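You operate a simulated robot arm through the tools that you are given. There is no shell and no other tool.

You run a simulated robot arm. Do the job below in one go: nothing can be reset, and whatever is moved stays where it is left.

Task
Run off 5 m of film at 40 N using the length preset.
Fine: zero the counter, set the length and tension knobs and sound the siren before GO; press GO once and watch till the line stops itself.

It is judged by the outcome, as a careful person would: the job done as asked, and still so three seconds after it is handed in. It fails if anything else is knocked over, pushed out of place, dropped, spilled or broken.

Robot
A 6-joint arm with a two-finger gripper, fixed in place. Base frame: the origin is at the foot of the arm, x ahead of it, y to its left, z up; the work surface is at about z = 0.868. Readings come in m, rad, newtons and seconds.
Its first joint turns from -2.897 to 2.897 rad. Payload 2.45 kg.
Tool frame: the origin (TCP) lies between the finger pads and is the grasp point; the fingertips stand 0.02 m ahead of it; z points along the fingers, y is the line along which they close. The gripper opens to 0.14 m. The gripper's body begins 0.168 m behind the TCP.
Orientation is that of the tool frame in the base frame, as [roll, pitch, yaw] about the fixed x, y, z axes, in that order (R = Rz(yaw) Ry(pitch) Rx(roll)). With the fingers straight down and closing along the base's y, the tool's x points along the base's -x, its y along +y and its z along -z.

Tools
- The arm moves only by the tool send_rows. Its argument "commands" is a list of rows, each an object (a shift or turn left out is 0, a gripper value left out holds the last) with "hand": the closure, from 0 (fully open) to 1 (shut); "offset": the shift along the base's x, y, z in mm, a list of three; "turn": the turn, a rotation vector about the base's x, y, z in rad, a list of three. In form: [{"hand": hand, "offset": [tx, ty, tz], "turn": [ax, ay, az]}, ...]. A call has 1 to 20 rows; each row shifts and turns the commanded pose from where the row before left it. Each row takes 0.2 s and may step no farther than 0.05 m and 0.15 rad from the row before; otherwise, or with a gripper value out of range, the whole call is refused. A pose out of reach is approached as far as the arm can. The call stops where the force on the tool passes 40 N (or 10 N more than at its start, if that is more) or the arm is blocked; 0.2 s more then pass. The fingers move at their own pace (about 0.045 m/s each) and stop on an object; they squeeze with about 29 N. The grip force told is the motor's: it shows also when the fingers shut on nothing. Time passes only in rows, and 0.2 s behind the last, so rows that do not move let the fingers close. The reply holds the time, the measured pose of the TCP, the force on the tool along the base axes, the opening and the grip force, in the units named above and with some noise, with the torque about the TCP (base axes, N m) and any sound that the robot's microphone picked up.
- Cameras (640 x 400 px; columns grow to the right, rows downward): "scene" is fixed at [0.4004, -0.4987, 1.4793]; the picture's right is [0.71, -0.70, 0.00], its down [-0.41, -0.41, -0.82] and it looks along [0.57, 0.58, -0.58] (base axes); focal length 271 px, centre (320, 200). "wrist" rides on the gripper at [0.078, 0.011, -0.209] in the tool frame; the picture's right is [-0.14, 0.99, 0.00], its down [-0.92, -0.13, -0.37] and it looks along [-0.36, -0.05, 0.93] (tool axes); focal length 280 px, centre (320, 200).
- get_image(camera): a new picture of that camera. It takes no simulated time.
- measure_at(camera, pixels): for up to 12 pixels [column, row] of the newest picture of that camera ("zoom" is the newest enlarged one), the place [x, y, z] in the base frame of the surface seen there, good to about 0.003 m. It takes no simulated time.
- zoom(camera, box): a new picture of the part [left, top, right, bottom] of that camera's present view, enlarged. It takes no simulated time.
- finish_job(): hands the job in; it is judged then, once.

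Leave the gripper open and the arm clear of the work at the hand-in unless told otherwise.

The tools are called after ">>>" as name(argument=value, ...) on one line, values as JSON. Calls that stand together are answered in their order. send_rows: Moves the arm, as the interface text tells. Its arguments: {"type":"object","properties":{"commands":{"type":"array"}},"required":["commands"]} The other tools are called the same way: get_image (camera) takes a picture; measure_at (camera, pixels) gives the place of the surface under pixels of a picture; zoom (camera, box) takes an enlarged picture of a part of a camera's view; finish_job () hands the job in.

At the start:

```text
clock: 0.0
eef_pos: [0.7209, 0.2801, 1.2574]
tool_rot: [3.14, 0.001, 3.14]
force: [-0.3, 0.2, 0.2]
torque: [0.01, 0.02, -0.04]
gripper_width: 0.1399
finger_force: 0.2
```

scene: 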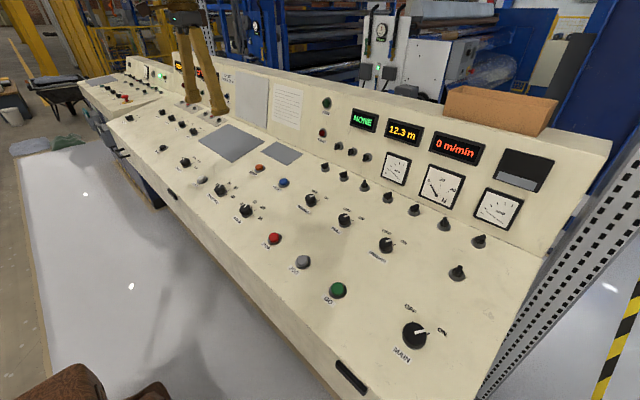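
wrist: 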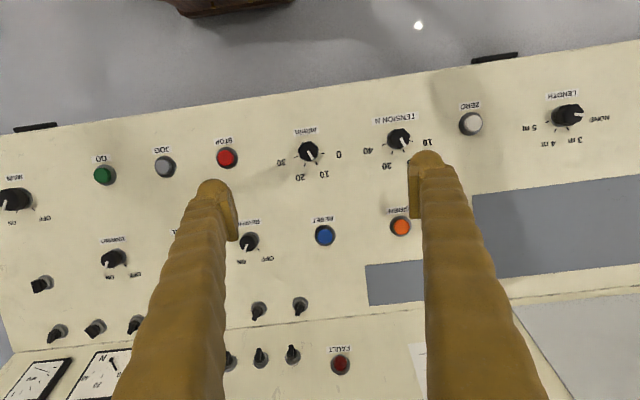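

I see a long console with knobs and buttons. The displays read NONE, 12.3 m and 0 m/min. I'll zoom in to read the labels and the notice on the panel.

>>> zoom(camera="scene", box=[220, 60, 400, 180])

>>> zoom(camera="wrist", box=[380, 60, 640, 220])

>>> zoom(camera="wrist", box=[200, 100, 460, 260])

>>> zoom(camera="wrist", box=[0, 120, 260, 280])

>>> zoom(camera="scene", box=[180, 150, 340, 260])

>>> zoom(camera="scene", box=[300, 180, 500, 370])

```text
3.33 times, centred on (310, 120) of scene
```

zoom: 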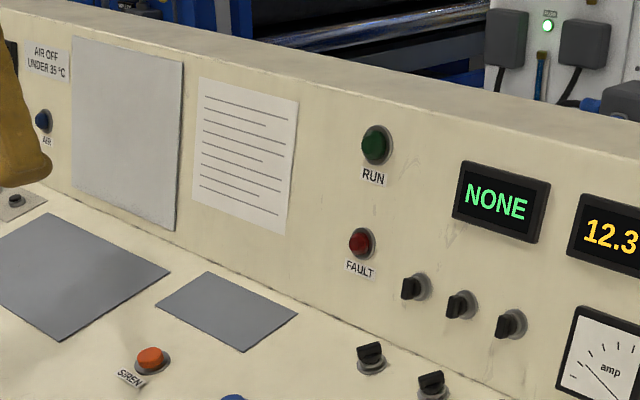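

```text
2.46 times, centred on (510, 140) of wrist
```

zoom: 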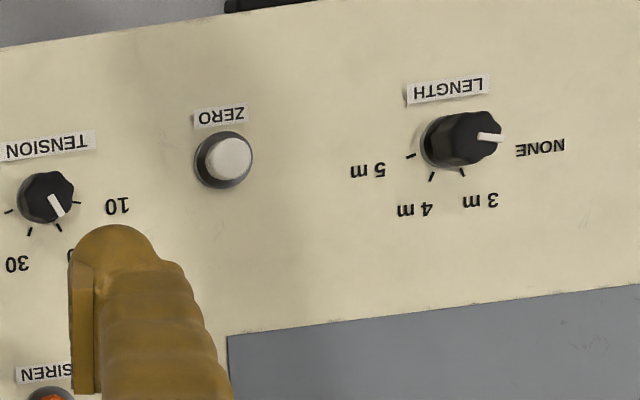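

```text
2.46 times, centred on (330, 180) of wrist
```

zoom: 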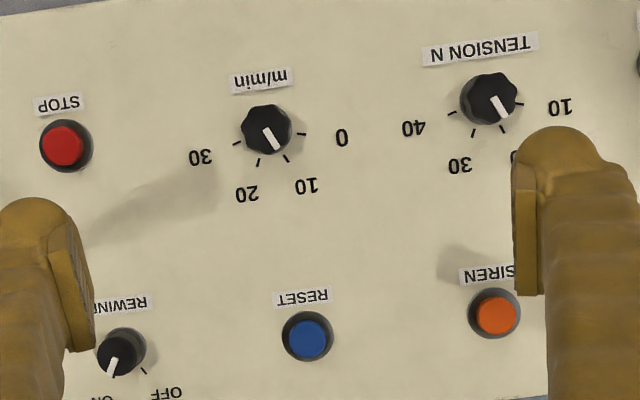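

```text
2.46 times, centred on (130, 200) of wrist
```

zoom: 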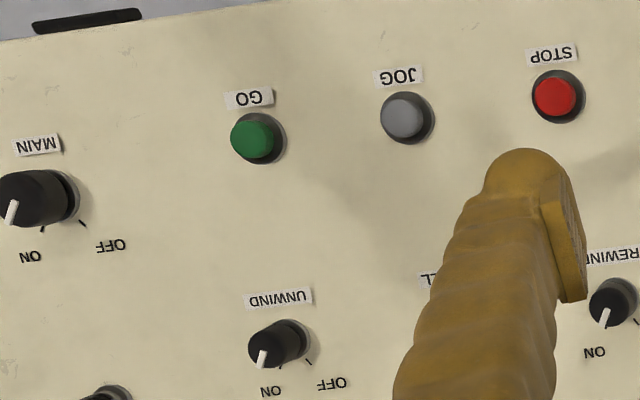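

```text
3.64 times, centred on (260, 205) of scene
```

zoom: 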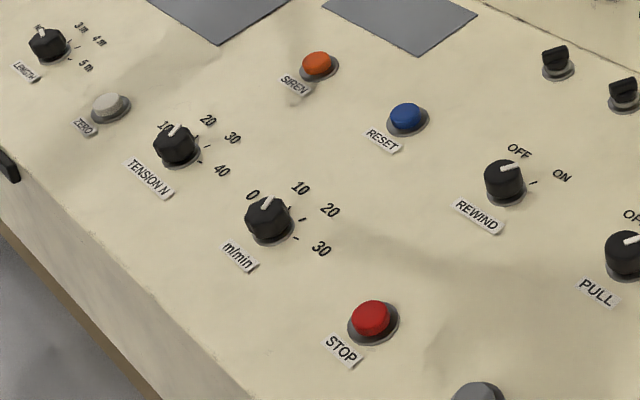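

```text
2.11 times, centred on (400, 275) of scene
```

zoom: 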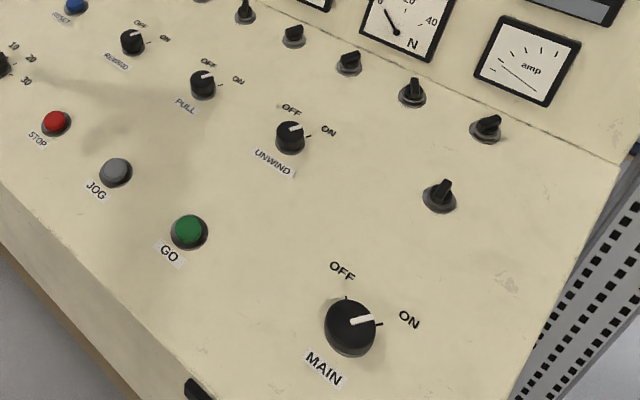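

MAIN, REWIND, PULL and UNWIND appear to be ON. Speed is at about 10 m/min, tension at 20 and length at NONE. Next I'll measure where the controls sit and how the panel slopes.

>>> measure_at(camera="wrist", pixels=[[566, 116], [471, 124], [398, 139], [400, 227], [103, 176], [309, 150], [450, 160], [500, 160], [520, 110], [350, 200], [130, 220], [600, 160]])

>>> measure_at(camera="scene", pixels=[[338, 290], [221, 187], [246, 208], [205, 180], [186, 160], [259, 167], [284, 182], [274, 238], [303, 261], [240, 230], [300, 225], [360, 260]])

>>> zoom(camera="scene", box=[310, 80, 560, 240])

>>> zoom(camera="scene", box=[70, 50, 250, 180])

>>> zoom(camera="scene", box=[140, 140, 240, 220])

```text
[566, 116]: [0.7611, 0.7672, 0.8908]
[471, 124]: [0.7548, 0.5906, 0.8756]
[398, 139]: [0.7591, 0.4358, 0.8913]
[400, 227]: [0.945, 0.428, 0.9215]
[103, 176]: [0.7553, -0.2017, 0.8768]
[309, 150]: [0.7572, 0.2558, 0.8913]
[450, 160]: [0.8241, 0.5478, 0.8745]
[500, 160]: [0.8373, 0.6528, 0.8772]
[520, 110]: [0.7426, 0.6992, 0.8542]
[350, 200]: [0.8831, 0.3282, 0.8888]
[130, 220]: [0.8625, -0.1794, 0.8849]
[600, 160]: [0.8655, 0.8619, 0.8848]
```

```text
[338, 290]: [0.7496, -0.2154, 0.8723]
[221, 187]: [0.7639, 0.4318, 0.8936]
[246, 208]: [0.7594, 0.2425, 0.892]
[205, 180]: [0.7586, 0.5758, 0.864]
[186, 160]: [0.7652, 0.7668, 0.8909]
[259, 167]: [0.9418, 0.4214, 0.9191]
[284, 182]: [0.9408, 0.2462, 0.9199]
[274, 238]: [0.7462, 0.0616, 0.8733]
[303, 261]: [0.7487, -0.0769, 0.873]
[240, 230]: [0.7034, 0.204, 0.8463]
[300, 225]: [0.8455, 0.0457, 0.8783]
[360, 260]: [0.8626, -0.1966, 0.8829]
```

```text
2.50 times, centred on (435, 160) of scene
```

zoom: 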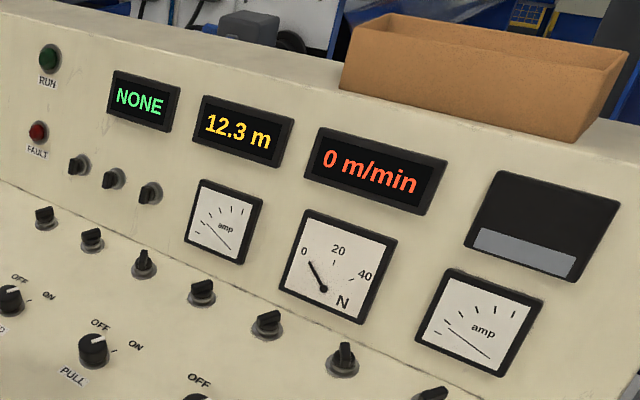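

```text
3.08 times, centred on (160, 115) of scene
```

zoom: 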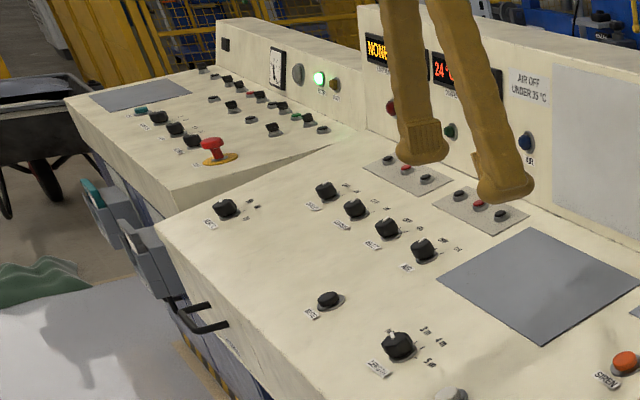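

```text
5.00 times, centred on (190, 180) of scene
```

zoom: 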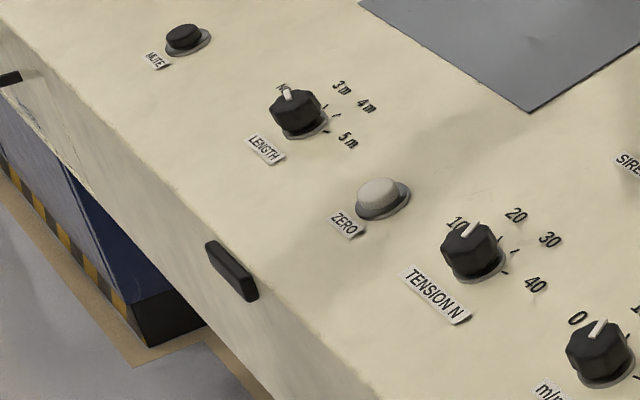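

The panel rises toward +x at about 13.5°. ZERO is near (0.755, 0.585), TENSION near (0.76, 0.435), LENGTH near (0.761, 0.767), SIREN near (0.945, 0.425) and GO near (0.752, -0.208). I'll shut the fingers, tilt the tool to match the panel slope and move above ZERO to look closer.

>>> send_rows(commands=[{"hand": 1, "offset": [3, 38, -15], "turn": [0, -0.0295, 0]}, {"hand": 1, "offset": [3, 38, -15], "turn": [0, -0.0295, 0]}, {"hand": 1, "offset": [3, 38, -15], "turn": [0, -0.0295, 0]}, {"hand": 1, "offset": [3, 38, -15], "turn": [0, -0.0295, 0]}, {"hand": 1, "offset": [3, 38, -15], "turn": [0, -0.0295, 0]}, {"hand": 1, "offset": [3, 38, -15], "turn": [0, -0.0295, 0]}, {"hand": 1, "offset": [3, 38, -15], "turn": [0, -0.0295, 0]}, {"hand": 1, "offset": [3, 38, -15], "turn": [0, -0.0295, 0]}, {"hand": 1}])

>>> get_image(camera="wrist")

>>> get_image(camera="scene")

```text
clock: 2.0
eef_pos: [0.7436, 0.5836, 1.1372]
tool_rot: [3.141, 0.236, -3.14]
force: [-0.3, 0.0, -0.4]
torque: [-0.01, 0.01, 0.0]
gripper_width: 0.0002
finger_force: 28.5
```

```text
taken
```

wrist: 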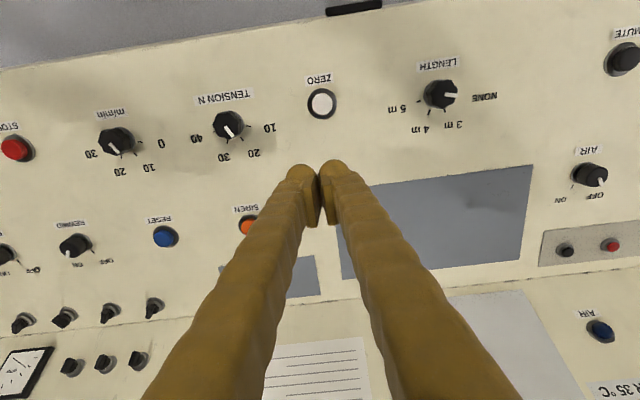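

```text
taken
```

scene: 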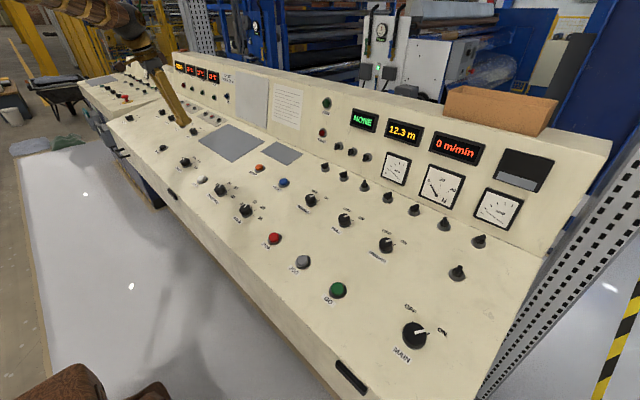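

The tool reached (0.744, 0.584, 1.137), tilted to match the panel. ZERO sits at about (321, 102) in the wrist view. I'll zoom in on ZERO, TENSION and LENGTH to measure them more closely.

>>> zoom(camera="wrist", box=[200, 60, 360, 160])

>>> measure_at(camera="zoom", pixels=[[486, 165], [450, 170], [520, 165], [486, 130], [486, 200], [115, 245], [75, 255], [165, 250], [115, 210], [125, 285], [300, 200], [350, 320]])

>>> zoom(camera="wrist", box=[380, 50, 508, 130])

```text
4.00 times, centred on (280, 110) of wrist
```

zoom: 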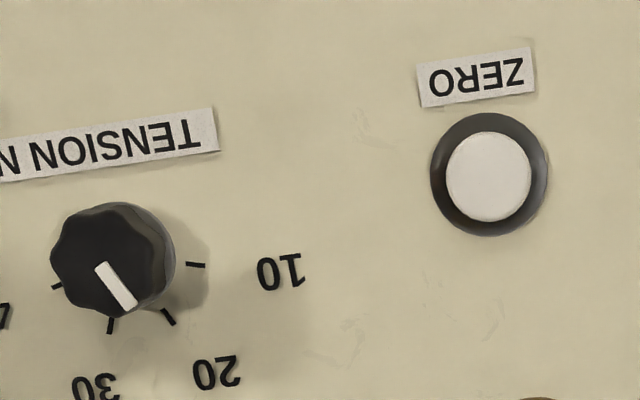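

```text
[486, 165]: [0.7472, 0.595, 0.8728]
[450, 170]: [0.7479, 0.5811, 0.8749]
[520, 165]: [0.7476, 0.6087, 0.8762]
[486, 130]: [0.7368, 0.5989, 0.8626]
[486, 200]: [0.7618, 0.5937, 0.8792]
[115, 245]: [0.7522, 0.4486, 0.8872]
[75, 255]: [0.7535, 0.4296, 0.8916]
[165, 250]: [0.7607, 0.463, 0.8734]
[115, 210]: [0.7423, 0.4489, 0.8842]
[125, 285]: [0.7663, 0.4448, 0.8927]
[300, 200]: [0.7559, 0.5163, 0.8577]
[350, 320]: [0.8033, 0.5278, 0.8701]
```

```text
5.00 times, centred on (444, 90) of wrist
```

zoom: 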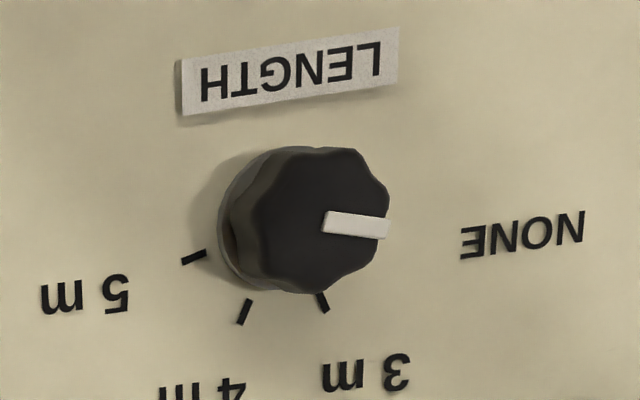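

The ZERO cap is centred at about (0.752, 0.595, 0.876) and is roughly 33 mm across. I'll lower the shut fingertips to about 30 mm above it along the panel normal and check.

>>> send_rows(commands=[{"hand": 1, "offset": [-0.5, 1.9, -35.4]}, {"hand": 1, "offset": [-0.5, 1.9, -35.4]}, {"hand": 1, "offset": [-0.5, 1.9, -35.4]}, {"hand": 1, "offset": [-0.5, 1.9, -35.4]}, {"hand": 1, "offset": [-0.6, 1.9, -35.4]}, {"hand": 1, "offset": [-0.6, 1.9, -35.4]}, {"hand": 1}])

>>> get_image(camera="wrist")

>>> zoom(camera="scene", box=[140, 100, 300, 220])

```text
clock: 3.6
eef_pos: [0.7398, 0.5946, 0.9216]
tool_rot: [3.14, 0.238, -3.141]
force: [-0.8, 0.7, 0.5]
torque: [0.0, 0.01, 0.05]
gripper_width: 0.0
finger_force: 28.8
```

```text
taken
```

wrist: 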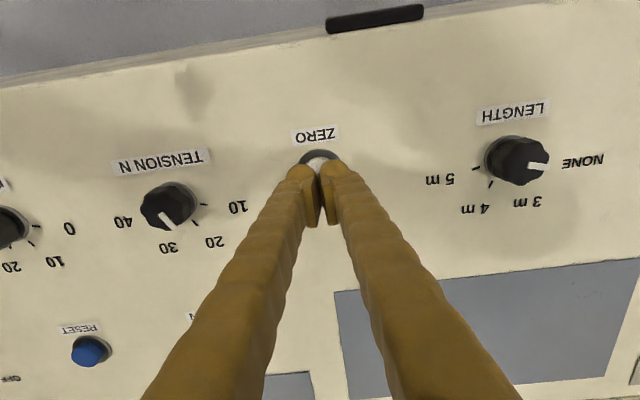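

```text
3.33 times, centred on (220, 160) of scene
```

zoom: 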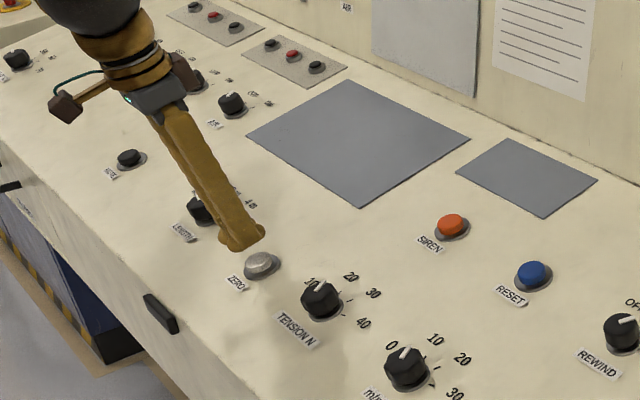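

The fingertips are lined up over ZERO, with about 27 mm left to go. I'll advance along the normal in small steps.

>>> send_rows(commands=[{"hand": 1, "offset": [1.4, 0, -5.83]}, {"hand": 1, "offset": [1.4, 0, -5.83]}, {"hand": 1, "offset": [1.4, 0, -5.83]}, {"hand": 1, "offset": [0.7, 0, -2.92]}, {"hand": 1}])

>>> zoom(camera="scene", box=[160, 140, 260, 220])

```text
clock: 4.8
eef_pos: [0.7454, 0.5961, 0.9028]
tool_rot: [-3.14, 0.236, -3.141]
force: [-0.2, -0.6, -0.5]
torque: [0.02, -0.01, -0.04]
gripper_width: 0.0001
finger_force: 28.3
```

```text
5.00 times, centred on (210, 180) of scene
```

zoom: 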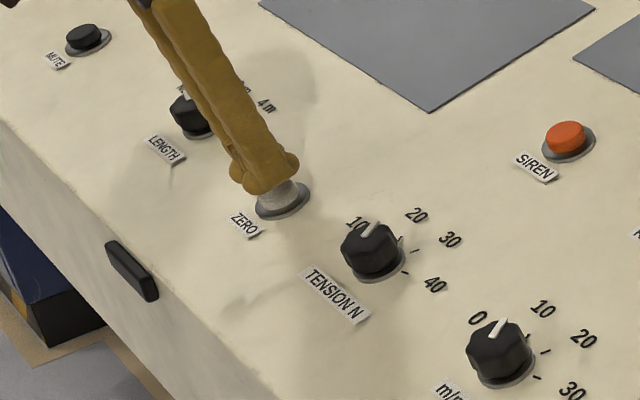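

The fingertips are a few millimetres above the cap with no contact yet. I'll press in 2 mm steps, watching the force and the counter.

>>> send_rows(commands=[{"hand": 1, "offset": [0.7, 0, -2.92]}, {"hand": 1, "offset": [0.47, 0, -1.94]}, {"hand": 1, "offset": [0.47, 0, -1.94]}, {"hand": 1, "offset": [0.23, 0, -0.97]}, {"hand": 1, "offset": [0.23, 0, -0.97]}, {"hand": 1}])

>>> zoom(camera="scene", box=[310, 80, 560, 240])

>>> zoom(camera="scene", box=[160, 140, 260, 220])

```text
clock: 6.2
eef_pos: [0.7481, 0.5963, 0.8955]
tool_rot: [-3.141, 0.239, -3.141]
force: [0.2, -0.7, 0.8]
torque: [0.01, -0.02, 0.05]
gripper_width: 0.0
finger_force: 28.9
```

```text
2.50 times, centred on (435, 160) of scene
```

zoom: 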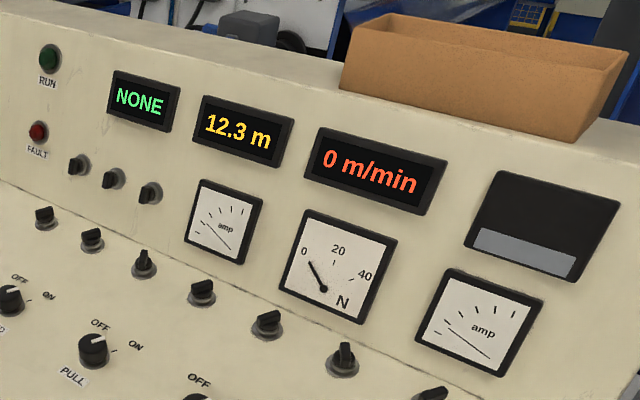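

```text
5.00 times, centred on (210, 180) of scene
```

zoom: 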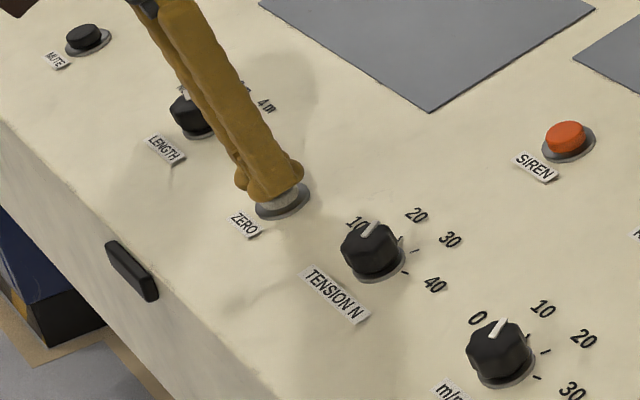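

Still no contact force, and the counter still reads 12.3 m. I'll keep pressing in 1 mm steps.

>>> send_rows(commands=[{"hand": 1, "offset": [0.23, 0, -0.97]}, {"hand": 1, "offset": [0.23, 0, -0.97]}, {"hand": 1, "offset": [0.23, 0, -0.97]}, {"hand": 1}])

>>> zoom(camera="scene", box=[310, 80, 560, 240])

```text
clock: 7.2
eef_pos: [0.7476, 0.5959, 0.8904]
tool_rot: [-3.14, 0.236, 3.141]
force: [0.1, 0.0, 1.7]
torque: [0.0, 0.0, -0.01]
gripper_width: 0.0058
finger_force: 29.4
```

```text
2.50 times, centred on (435, 160) of scene
```

zoom: 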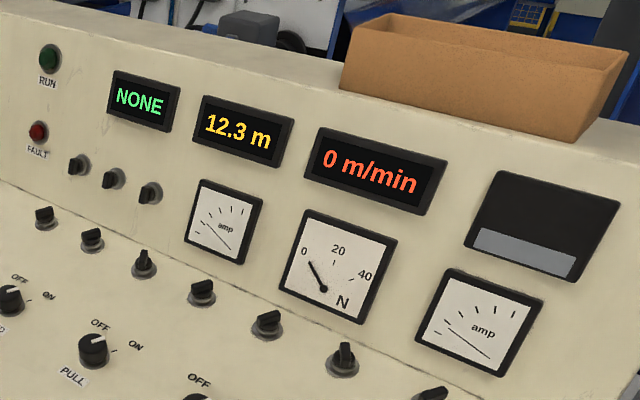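

There is light contact now, 1.7 N, and the fingers have been nudged 6 mm apart. I'll look before pressing further.

>>> zoom(camera="scene", box=[180, 155, 240, 203])

>>> zoom(camera="wrist", box=[260, 110, 380, 230])

```text
8.33 times, centred on (210, 179) of scene
```

zoom: 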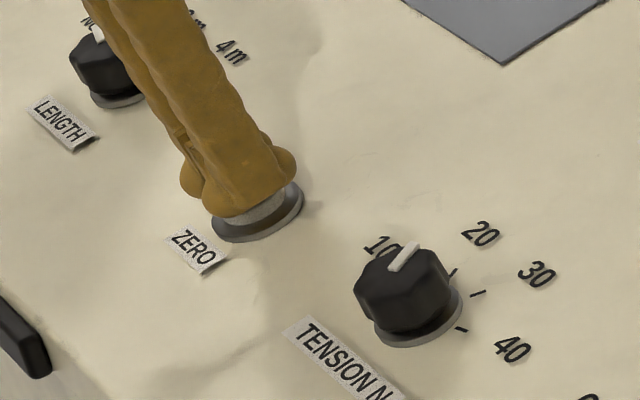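

```text
3.33 times, centred on (320, 170) of wrist
```

zoom: 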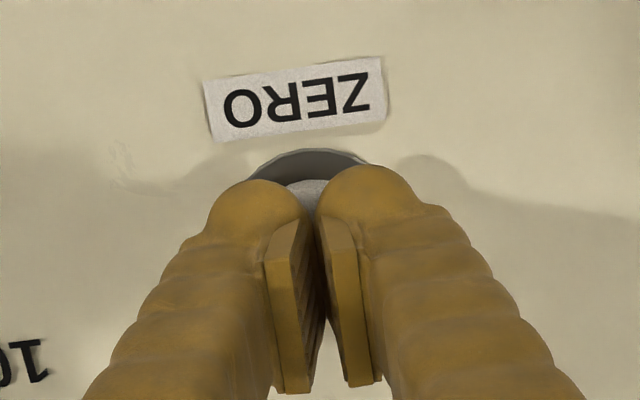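

The tips are on the cap and spreading slightly over its dome. The force is small, so I'll press a little further.

>>> send_rows(commands=[{"hand": 1, "offset": [0.23, 0, -0.97]}, {"hand": 1, "offset": [0.23, 0, -0.97]}, {"hand": 1}])

>>> zoom(camera="scene", box=[310, 80, 560, 240])

>>> zoom(camera="scene", box=[180, 155, 240, 203])

```text
clock: 8.0
eef_pos: [0.7492, 0.5964, 0.89]
tool_rot: [3.141, 0.238, 3.14]
force: [-1.3, -0.5, 2.5]
torque: [-0.05, 0.05, 0.01]
gripper_width: 0.0059
finger_force: 29.4
heard: click
```

```text
2.50 times, centred on (435, 160) of scene
```

zoom: 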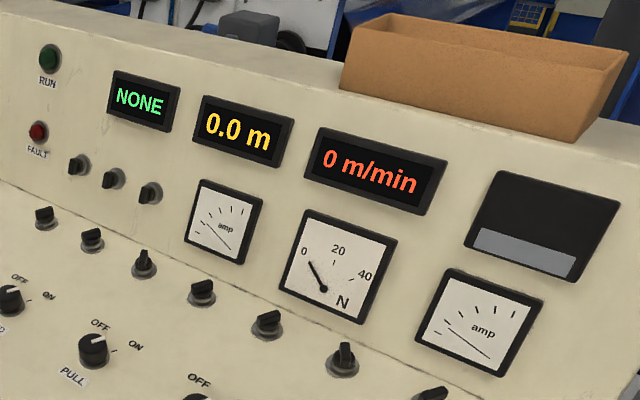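

```text
8.33 times, centred on (210, 179) of scene
```

zoom: 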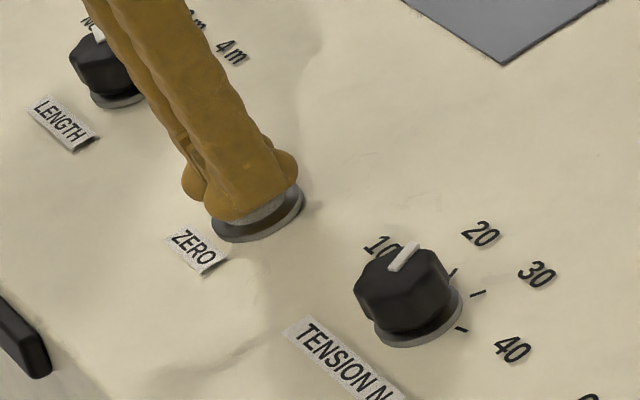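

I heard a click and the counter now reads 0.0 m. I'll back off along the normal, go above the TENSION knob, part-open the fingers and look again.

>>> send_rows(commands=[{"hand": 1, "offset": [-4.66, 0, 19.44]}, {"hand": 1, "offset": [-9.3, 0, 38.9]}, {"hand": 1, "offset": [-4.66, 0, 19.44]}, {"hand": 0.35, "offset": [2.15, -38.3, -0.5]}, {"hand": 0.35, "offset": [2.15, -38.3, -0.5]}, {"hand": 0.35, "offset": [2.15, -38.3, -0.5]}, {"hand": 0.35, "offset": [2.15, -38.3, -0.5]}, {"hand": 0.35}, {"hand": 0.35}])

>>> get_image(camera="wrist")

>>> get_image(camera="scene")

```text
clock: 10.0
eef_pos: [0.7388, 0.4425, 0.9616]
tool_rot: [-3.14, 0.238, -3.141]
force: [0.3, -0.4, 0.1]
torque: [-0.02, -0.01, -0.04]
gripper_width: 0.0909
finger_force: 0.1
```

```text
taken
```

wrist: 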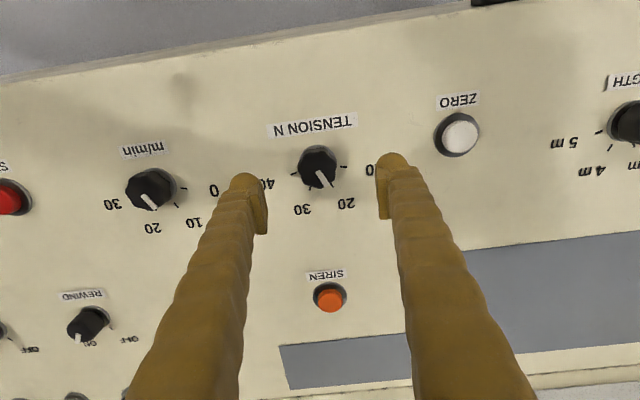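

```text
taken
```

scene: 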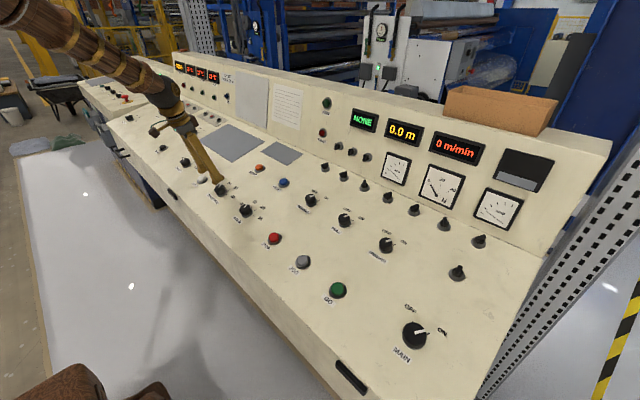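

The fingers are open to 91 mm and straddle TENSION. I'll zoom to check how well the knob is centred; the tool axis should project to about (320, 170) at the knob top.

>>> zoom(camera="wrist", box=[270, 130, 366, 190])

>>> measure_at(camera="zoom", pixels=[[300, 230], [220, 240], [420, 250], [310, 130], [320, 330], [260, 200], [360, 260], [320, 260], [180, 260], [490, 260]])

```text
6.67 times, centred on (318, 160) of wrist
```

zoom: 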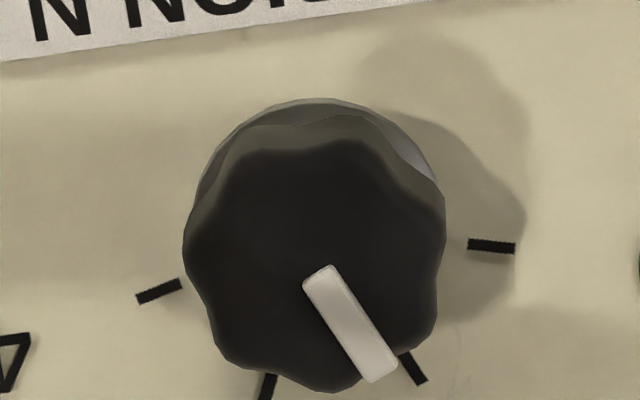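

```text
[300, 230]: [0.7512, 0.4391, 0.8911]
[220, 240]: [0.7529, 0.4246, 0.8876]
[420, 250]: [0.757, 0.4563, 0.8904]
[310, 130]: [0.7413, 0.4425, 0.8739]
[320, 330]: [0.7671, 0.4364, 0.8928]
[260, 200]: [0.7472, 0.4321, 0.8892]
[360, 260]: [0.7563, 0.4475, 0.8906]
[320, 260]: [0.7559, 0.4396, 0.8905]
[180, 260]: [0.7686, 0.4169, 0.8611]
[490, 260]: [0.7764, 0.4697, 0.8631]
```

The knob top is centred at about (0.7565, 0.439, 0.8905), 3 mm to one side of the tool axis, and it is about 40 mm across. I'll correct y, pre-turn the tool +50° about the panel normal, then descend along the normal with the fingers open.

>>> send_rows(commands=[{"hand": 0.35, "offset": [0.6, -3.3, 0], "turn": [-0.0339, 0, 0.1414]}, {"hand": 0.35, "turn": [-0.0339, 0, 0.1414]}, {"hand": 0.35, "turn": [-0.0339, 0, 0.1414]}, {"hand": 0.35, "turn": [-0.0339, 0, 0.1414]}, {"hand": 0.35, "turn": [-0.0339, 0, 0.1414]}, {"hand": 0.35, "turn": [-0.0339, 0, 0.1414]}, {"hand": 0.35}])

>>> get_image(camera="wrist")

```text
clock: 11.6
eef_pos: [0.7405, 0.4394, 0.9641]
tool_rot: [-2.96, 0.152, -2.256]
force: [-0.2, -0.1, -0.7]
torque: [0.02, 0.03, -0.03]
gripper_width: 0.0912
finger_force: 0.0
```

```text
taken
```

wrist: 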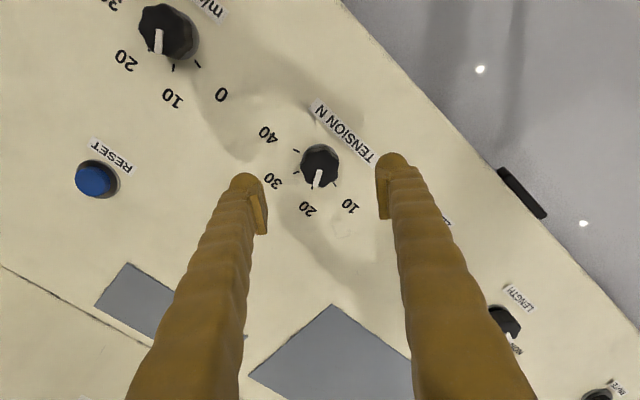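

The knob is now centred at about (320, 167). I'll descend 75 mm along the normal with the fingers straddling it.

>>> send_rows(commands=[{"hand": 0.35, "offset": [4.37, 0, -18.2]}, {"hand": 0.35, "offset": [4.37, 0, -18.2]}, {"hand": 0.35, "offset": [4.37, 0, -18.2]}, {"hand": 0.35, "offset": [4.37, 0, -18.2]}, {"hand": 0.35}])

>>> get_image(camera="wrist")

>>> zoom(camera="scene", box=[180, 145, 280, 225])

```text
clock: 12.8
eef_pos: [0.7574, 0.4393, 0.8927]
tool_rot: [-2.959, 0.151, -2.255]
force: [0.6, -1.1, 0.0]
torque: [0.0, 0.01, -0.03]
gripper_width: 0.0911
finger_force: 0.1
```

```text
taken
```

wrist: 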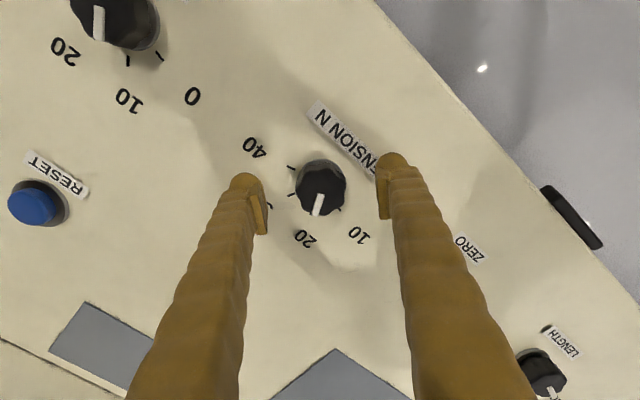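

```text
5.00 times, centred on (230, 185) of scene
```

zoom: 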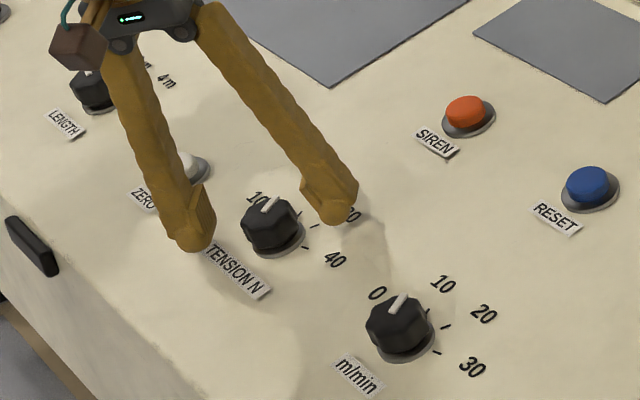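

I want to check the centring at this level before lowering further, so I'll zoom and measure the knob's edges.

>>> zoom(camera="wrist", box=[272, 150, 368, 230])

>>> measure_at(camera="zoom", pixels=[[320, 160], [320, 250], [320, 340], [230, 250], [400, 250], [420, 280], [480, 250], [260, 180], [380, 180], [260, 320]])

```text
5.00 times, centred on (320, 190) of wrist
```

zoom: 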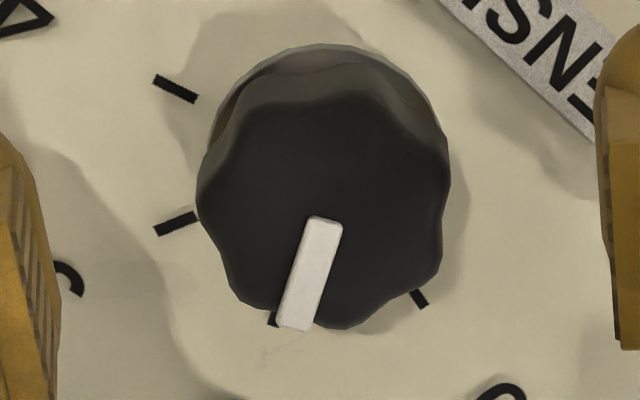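

```text
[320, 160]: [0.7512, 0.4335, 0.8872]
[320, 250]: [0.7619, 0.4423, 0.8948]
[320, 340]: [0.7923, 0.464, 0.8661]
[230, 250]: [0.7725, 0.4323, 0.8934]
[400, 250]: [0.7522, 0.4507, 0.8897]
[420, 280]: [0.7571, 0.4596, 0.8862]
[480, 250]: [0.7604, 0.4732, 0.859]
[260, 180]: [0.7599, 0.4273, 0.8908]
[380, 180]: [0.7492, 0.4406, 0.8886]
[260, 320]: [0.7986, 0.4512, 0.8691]
```

The knob centre measures (0.757, 0.439), matching the TCP. I'll lower 7 mm more and close on the knob.

>>> send_rows(commands=[{"hand": 0.35, "offset": [1.7, 0, -7.0]}, {"hand": 0.35}, {"hand": 0.6}, {"hand": 0.7}, {"hand": 0.8}, {"hand": 0.9}, {"hand": 1}, {"hand": 1}])

>>> get_image(camera="wrist")

>>> zoom(camera="scene", box=[180, 145, 280, 225])

```text
clock: 14.6
eef_pos: [0.7587, 0.4396, 0.8854]
tool_rot: [-2.961, 0.151, -2.254]
force: [-19.9, 17.5, -2.9]
torque: [0.13, 0.19, 0.07]
gripper_width: 0.0405
finger_force: 45.1
```

```text
taken
```

wrist: 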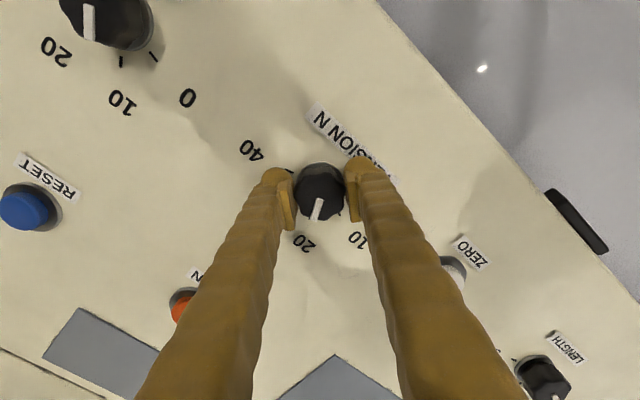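

```text
5.00 times, centred on (230, 185) of scene
```

zoom: 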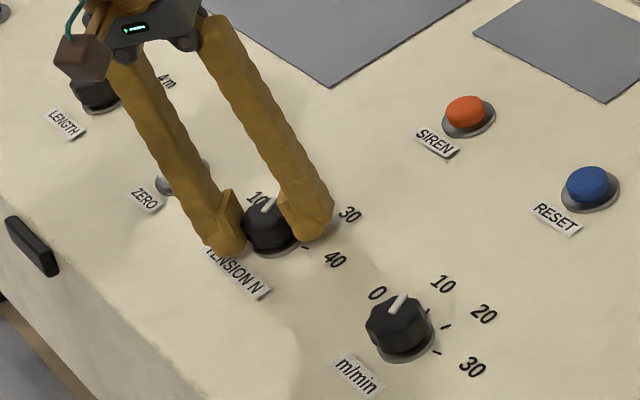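

I have the knob, 40.5 mm wide, but there is about 26 N of side load along the closing axis, so the tool is a little off-centre. I'll shift 1 mm along +tool y to relieve it.

>>> send_rows(commands=[{"hand": 1, "offset": [-0.75, 0.64, -0.18]}, {"hand": 1}])

```text
clock: 15.2
eef_pos: [0.7586, 0.4396, 0.8858]
tool_rot: [-2.96, 0.153, -2.256]
force: [-6.4, 8.1, -6.4]
torque: [0.08, 0.07, 0.0]
gripper_width: 0.0409
finger_force: 44.7
```

The side load has dropped. I'll centre slightly more, then turn the knob clockwise, with -n as the axis, by about 50° and check.

>>> send_rows(commands=[{"hand": 1, "offset": [-0.4, 0.35, 0.1]}, {"hand": 1, "turn": [0.0339, 0, -0.1414]}, {"hand": 1, "turn": [0.0339, 0, -0.1414]}, {"hand": 1, "turn": [0.0339, 0, -0.1414]}, {"hand": 1, "turn": [0.0339, 0, -0.1414]}, {"hand": 1, "turn": [0.0339, 0, -0.1414]}, {"hand": 1, "turn": [0.0339, 0, -0.1414]}, {"hand": 1}])

>>> get_image(camera="wrist")

>>> zoom(camera="scene", box=[180, 145, 280, 225])

```text
clock: 17.0
eef_pos: [0.7578, 0.44, 0.885]
tool_rot: [3.141, 0.239, 3.141]
force: [18.2, -1.5, -14.6]
torque: [-0.04, -0.09, 0.01]
gripper_width: 0.0408
finger_force: 44.6
```

```text
taken
```

wrist: 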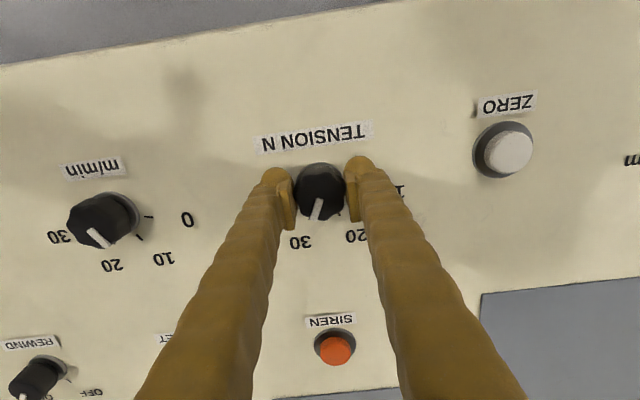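

```text
5.00 times, centred on (230, 185) of scene
```

zoom: 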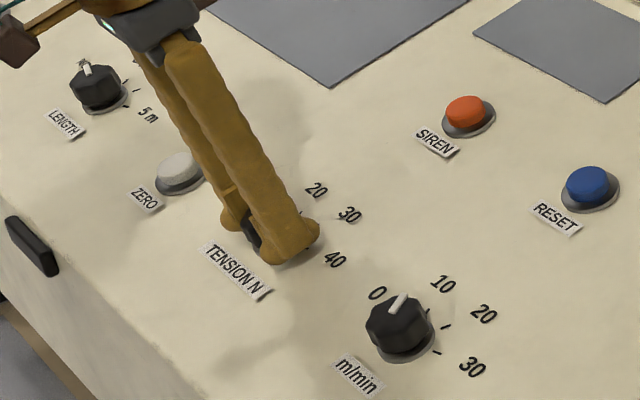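

The knob turned with the gripper; its pointer is now near 30. I'll ease the 1 mm misalignment and turn another 50° toward 40.

>>> send_rows(commands=[{"hand": 1, "offset": [1.2, 0, -0.74], "turn": [0.0339, 0, -0.1414]}, {"hand": 1, "turn": [0.0339, 0, -0.1414]}, {"hand": 1, "turn": [0.0339, 0, -0.1414]}, {"hand": 1, "turn": [0.0339, 0, -0.1414]}, {"hand": 1, "turn": [0.0339, 0, -0.1414]}, {"hand": 1, "turn": [0.0339, 0, -0.1414]}, {"hand": 1}])

>>> get_image(camera="wrist")

>>> zoom(camera="scene", box=[180, 145, 280, 225])

```text
clock: 18.4
eef_pos: [0.7574, 0.4412, 0.8855]
tool_rot: [2.97, 0.165, 2.326]
force: [-7.0, -0.7, 8.5]
torque: [-0.07, 0.07, -0.04]
gripper_width: 0.041
finger_force: 45.4
stopped in row 6: the force on the tool passed its limit at 42 N (the readings are from after the stop); the commanded pose is now the measured one
```

```text
taken
```

wrist: 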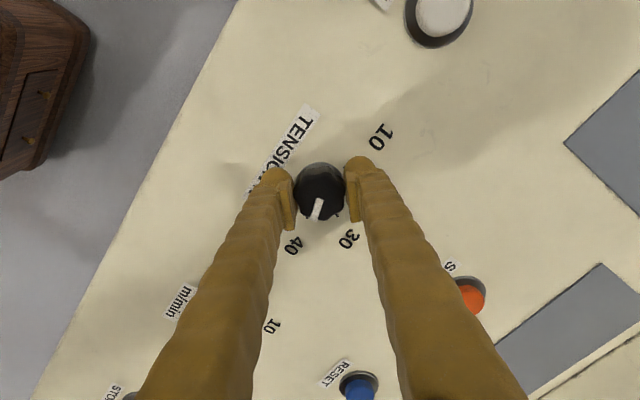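

```text
5.00 times, centred on (230, 185) of scene
```

zoom: 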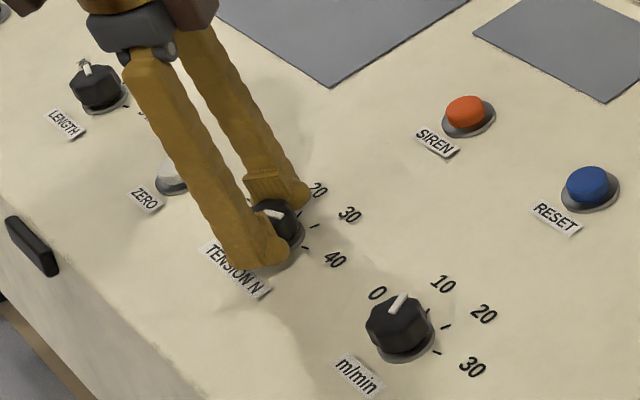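

The force limit stopped it in row 6, after about 47° more. I'll zoom on the knob to compare the pointer with the 40 tick.

>>> zoom(camera="wrist", box=[260, 140, 380, 260])

>>> zoom(camera="scene", box=[215, 175, 255, 205])

```text
3.33 times, centred on (320, 200) of wrist
```

zoom: 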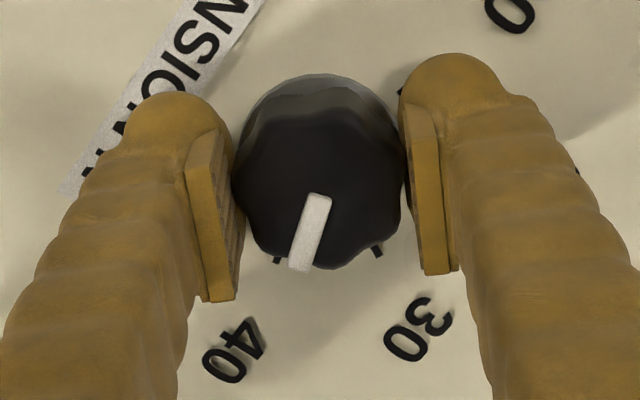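

```text
13.33 times, centred on (235, 190) of scene
```

zoom: 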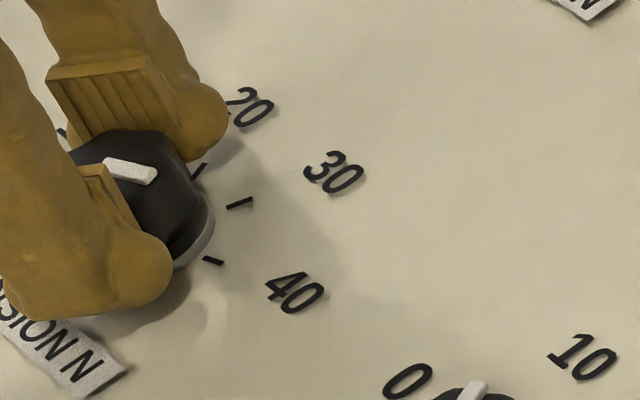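

The pointer is roughly 10° short of the 40 tick. I'll finish the turn in small steps.

>>> send_rows(commands=[{"hand": 1, "turn": [0.0136, 0, -0.0567]}, {"hand": 1, "turn": [0.0136, 0, -0.0567]}, {"hand": 1, "turn": [0.0136, 0, -0.0567]}, {"hand": 1}])

>>> zoom(camera="wrist", box=[260, 140, 380, 260])

>>> zoom(camera="scene", box=[215, 175, 255, 205])

```text
clock: 19.4
eef_pos: [0.7584, 0.4413, 0.8839]
tool_rot: [2.942, 0.131, 2.151]
force: [1.8, -1.2, 2.0]
torque: [-0.18, -0.08, 0.48]
gripper_width: 0.0403
finger_force: 45.5
```

```text
3.33 times, centred on (320, 200) of wrist
```

zoom: 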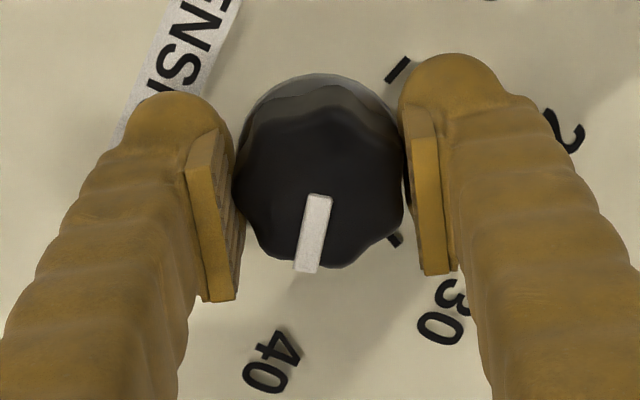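

```text
13.33 times, centred on (235, 190) of scene
```

zoom: 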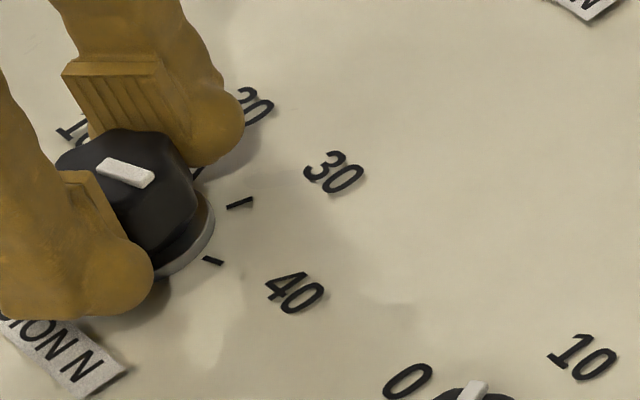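

The pointer now runs parallel with the 40 tick (about 18° against 20° in the scene zoom), and resistance has risen to 0.48 N m. I'll open the fingers, back off along the normal and check.

>>> send_rows(commands=[{"hand": 0.7}, {"hand": 0.5}, {"hand": 0.35}, {"hand": 0.35}, {"hand": 0.35, "offset": [-4.66, 0, 19.44]}, {"hand": 0.35, "offset": [-9.3, 0, 38.9]}, {"hand": 0.35, "offset": [-4.66, 0, 19.44]}, {"hand": 0.35}])

>>> get_image(camera="wrist")

>>> zoom(camera="scene", box=[180, 145, 280, 225])

>>> zoom(camera="scene", box=[310, 80, 560, 240])

```text
clock: 21.1
eef_pos: [0.7383, 0.4403, 0.9632]
tool_rot: [2.945, 0.133, 2.152]
force: [0.4, -0.2, -0.8]
torque: [-0.02, 0.03, 0.0]
gripper_width: 0.0908
finger_force: 0.2
```

```text
taken
```

wrist: 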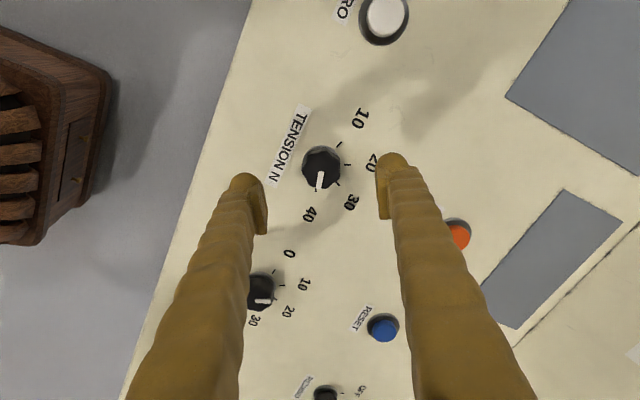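

```text
5.00 times, centred on (230, 185) of scene
```

zoom: 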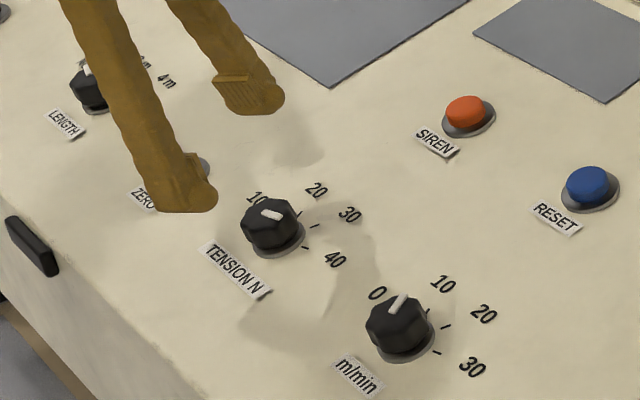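

```text
2.50 times, centred on (435, 160) of scene
```

zoom: 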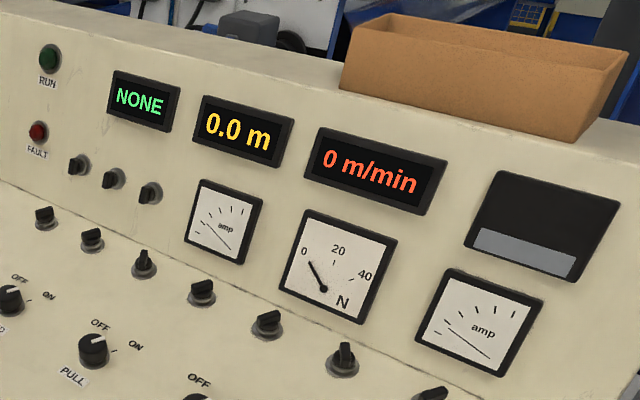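

>>> zoom(camera="wrist", box=[280, 130, 376, 230])

>>> zoom(camera="scene", box=[220, 175, 260, 205])

```text
4.00 times, centred on (328, 180) of wrist
```

zoom: 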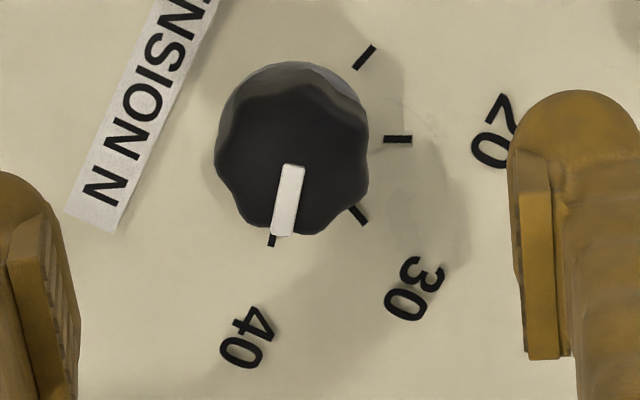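

```text
13.33 times, centred on (240, 190) of scene
```

zoom: 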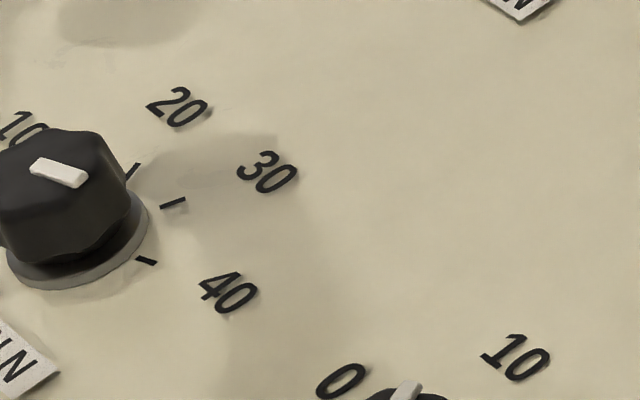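

TENSION's pointer sits on the 40 tick to within a few degrees, against what feels like its end stop. Next is LENGTH, near (0.757, 0.763), which is at the edge of reach. I'll turn the tool back to neutral and move above it to see how far the arm gets.

>>> send_rows(commands=[{"hand": 0.35, "offset": [-0.5, 45.7, 3], "turn": [-0.0325, 0, 0.1354]}, {"hand": 0.35, "offset": [-0.5, 45.7, 3], "turn": [-0.0325, 0, 0.1354]}, {"hand": 0.35, "offset": [-0.5, 45.7, 3], "turn": [-0.0325, 0, 0.1354]}, {"hand": 0.35, "offset": [-0.5, 45.7, 3], "turn": [-0.0325, 0, 0.1354]}, {"hand": 0.35, "offset": [-0.5, 45.7, 3], "turn": [-0.0325, 0, 0.1354]}, {"hand": 0.35, "offset": [-0.5, 45.7, 3], "turn": [-0.0325, 0, 0.1354]}, {"hand": 0.35, "offset": [-0.5, 45.7, 3], "turn": [-0.0325, 0, 0.1354]}, {"hand": 0.35}])

>>> get_image(camera="wrist")

>>> get_image(camera="scene")

```text
clock: 22.9
eef_pos: [0.7364, 0.7595, 0.9834]
tool_rot: [-3.142, 0.238, 3.141]
force: [0.5, -0.4, -0.3]
torque: [0.02, 0.03, -0.03]
gripper_width: 0.091
finger_force: 0.1
```

```text
taken
```

wrist: 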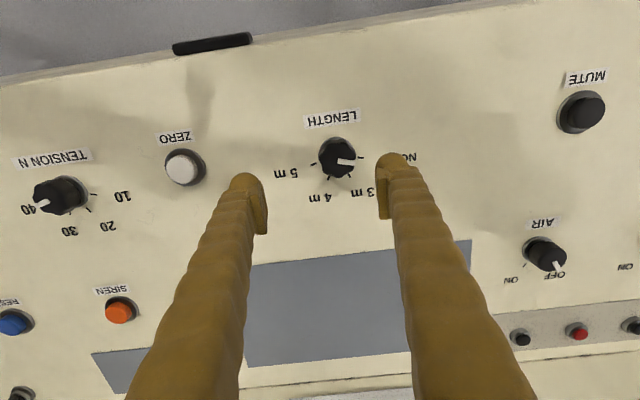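

```text
taken
```

scene: 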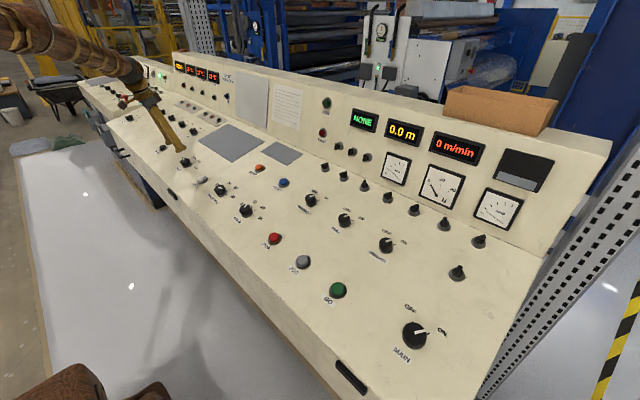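

The arm gets there with its orientation held. LENGTH is at about (337, 158) in the wrist view, off to the right. I'll zoom and measure its centre.

>>> zoom(camera="wrist", box=[290, 125, 386, 185])

>>> measure_at(camera="zoom", pixels=[[310, 220], [260, 220], [300, 160], [320, 290], [400, 200], [280, 250], [150, 250], [520, 200], [230, 200], [360, 240]])

```text
6.67 times, centred on (338, 155) of wrist
```

zoom: 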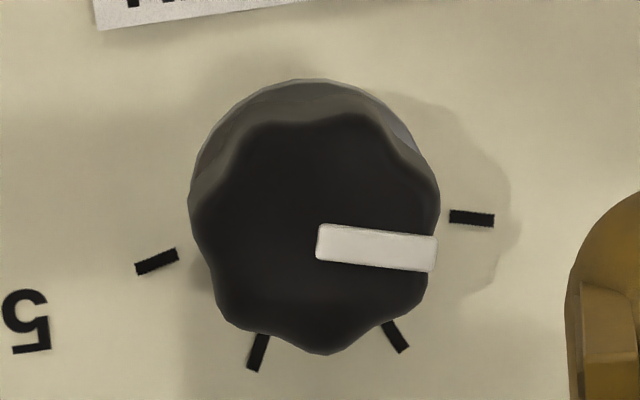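

```text
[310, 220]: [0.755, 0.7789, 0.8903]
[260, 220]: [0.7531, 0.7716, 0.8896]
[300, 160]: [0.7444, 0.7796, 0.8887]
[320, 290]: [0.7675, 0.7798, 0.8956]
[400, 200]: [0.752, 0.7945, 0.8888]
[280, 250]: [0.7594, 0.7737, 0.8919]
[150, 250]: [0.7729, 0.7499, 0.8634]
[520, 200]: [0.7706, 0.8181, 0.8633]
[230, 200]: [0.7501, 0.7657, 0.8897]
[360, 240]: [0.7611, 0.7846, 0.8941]
```

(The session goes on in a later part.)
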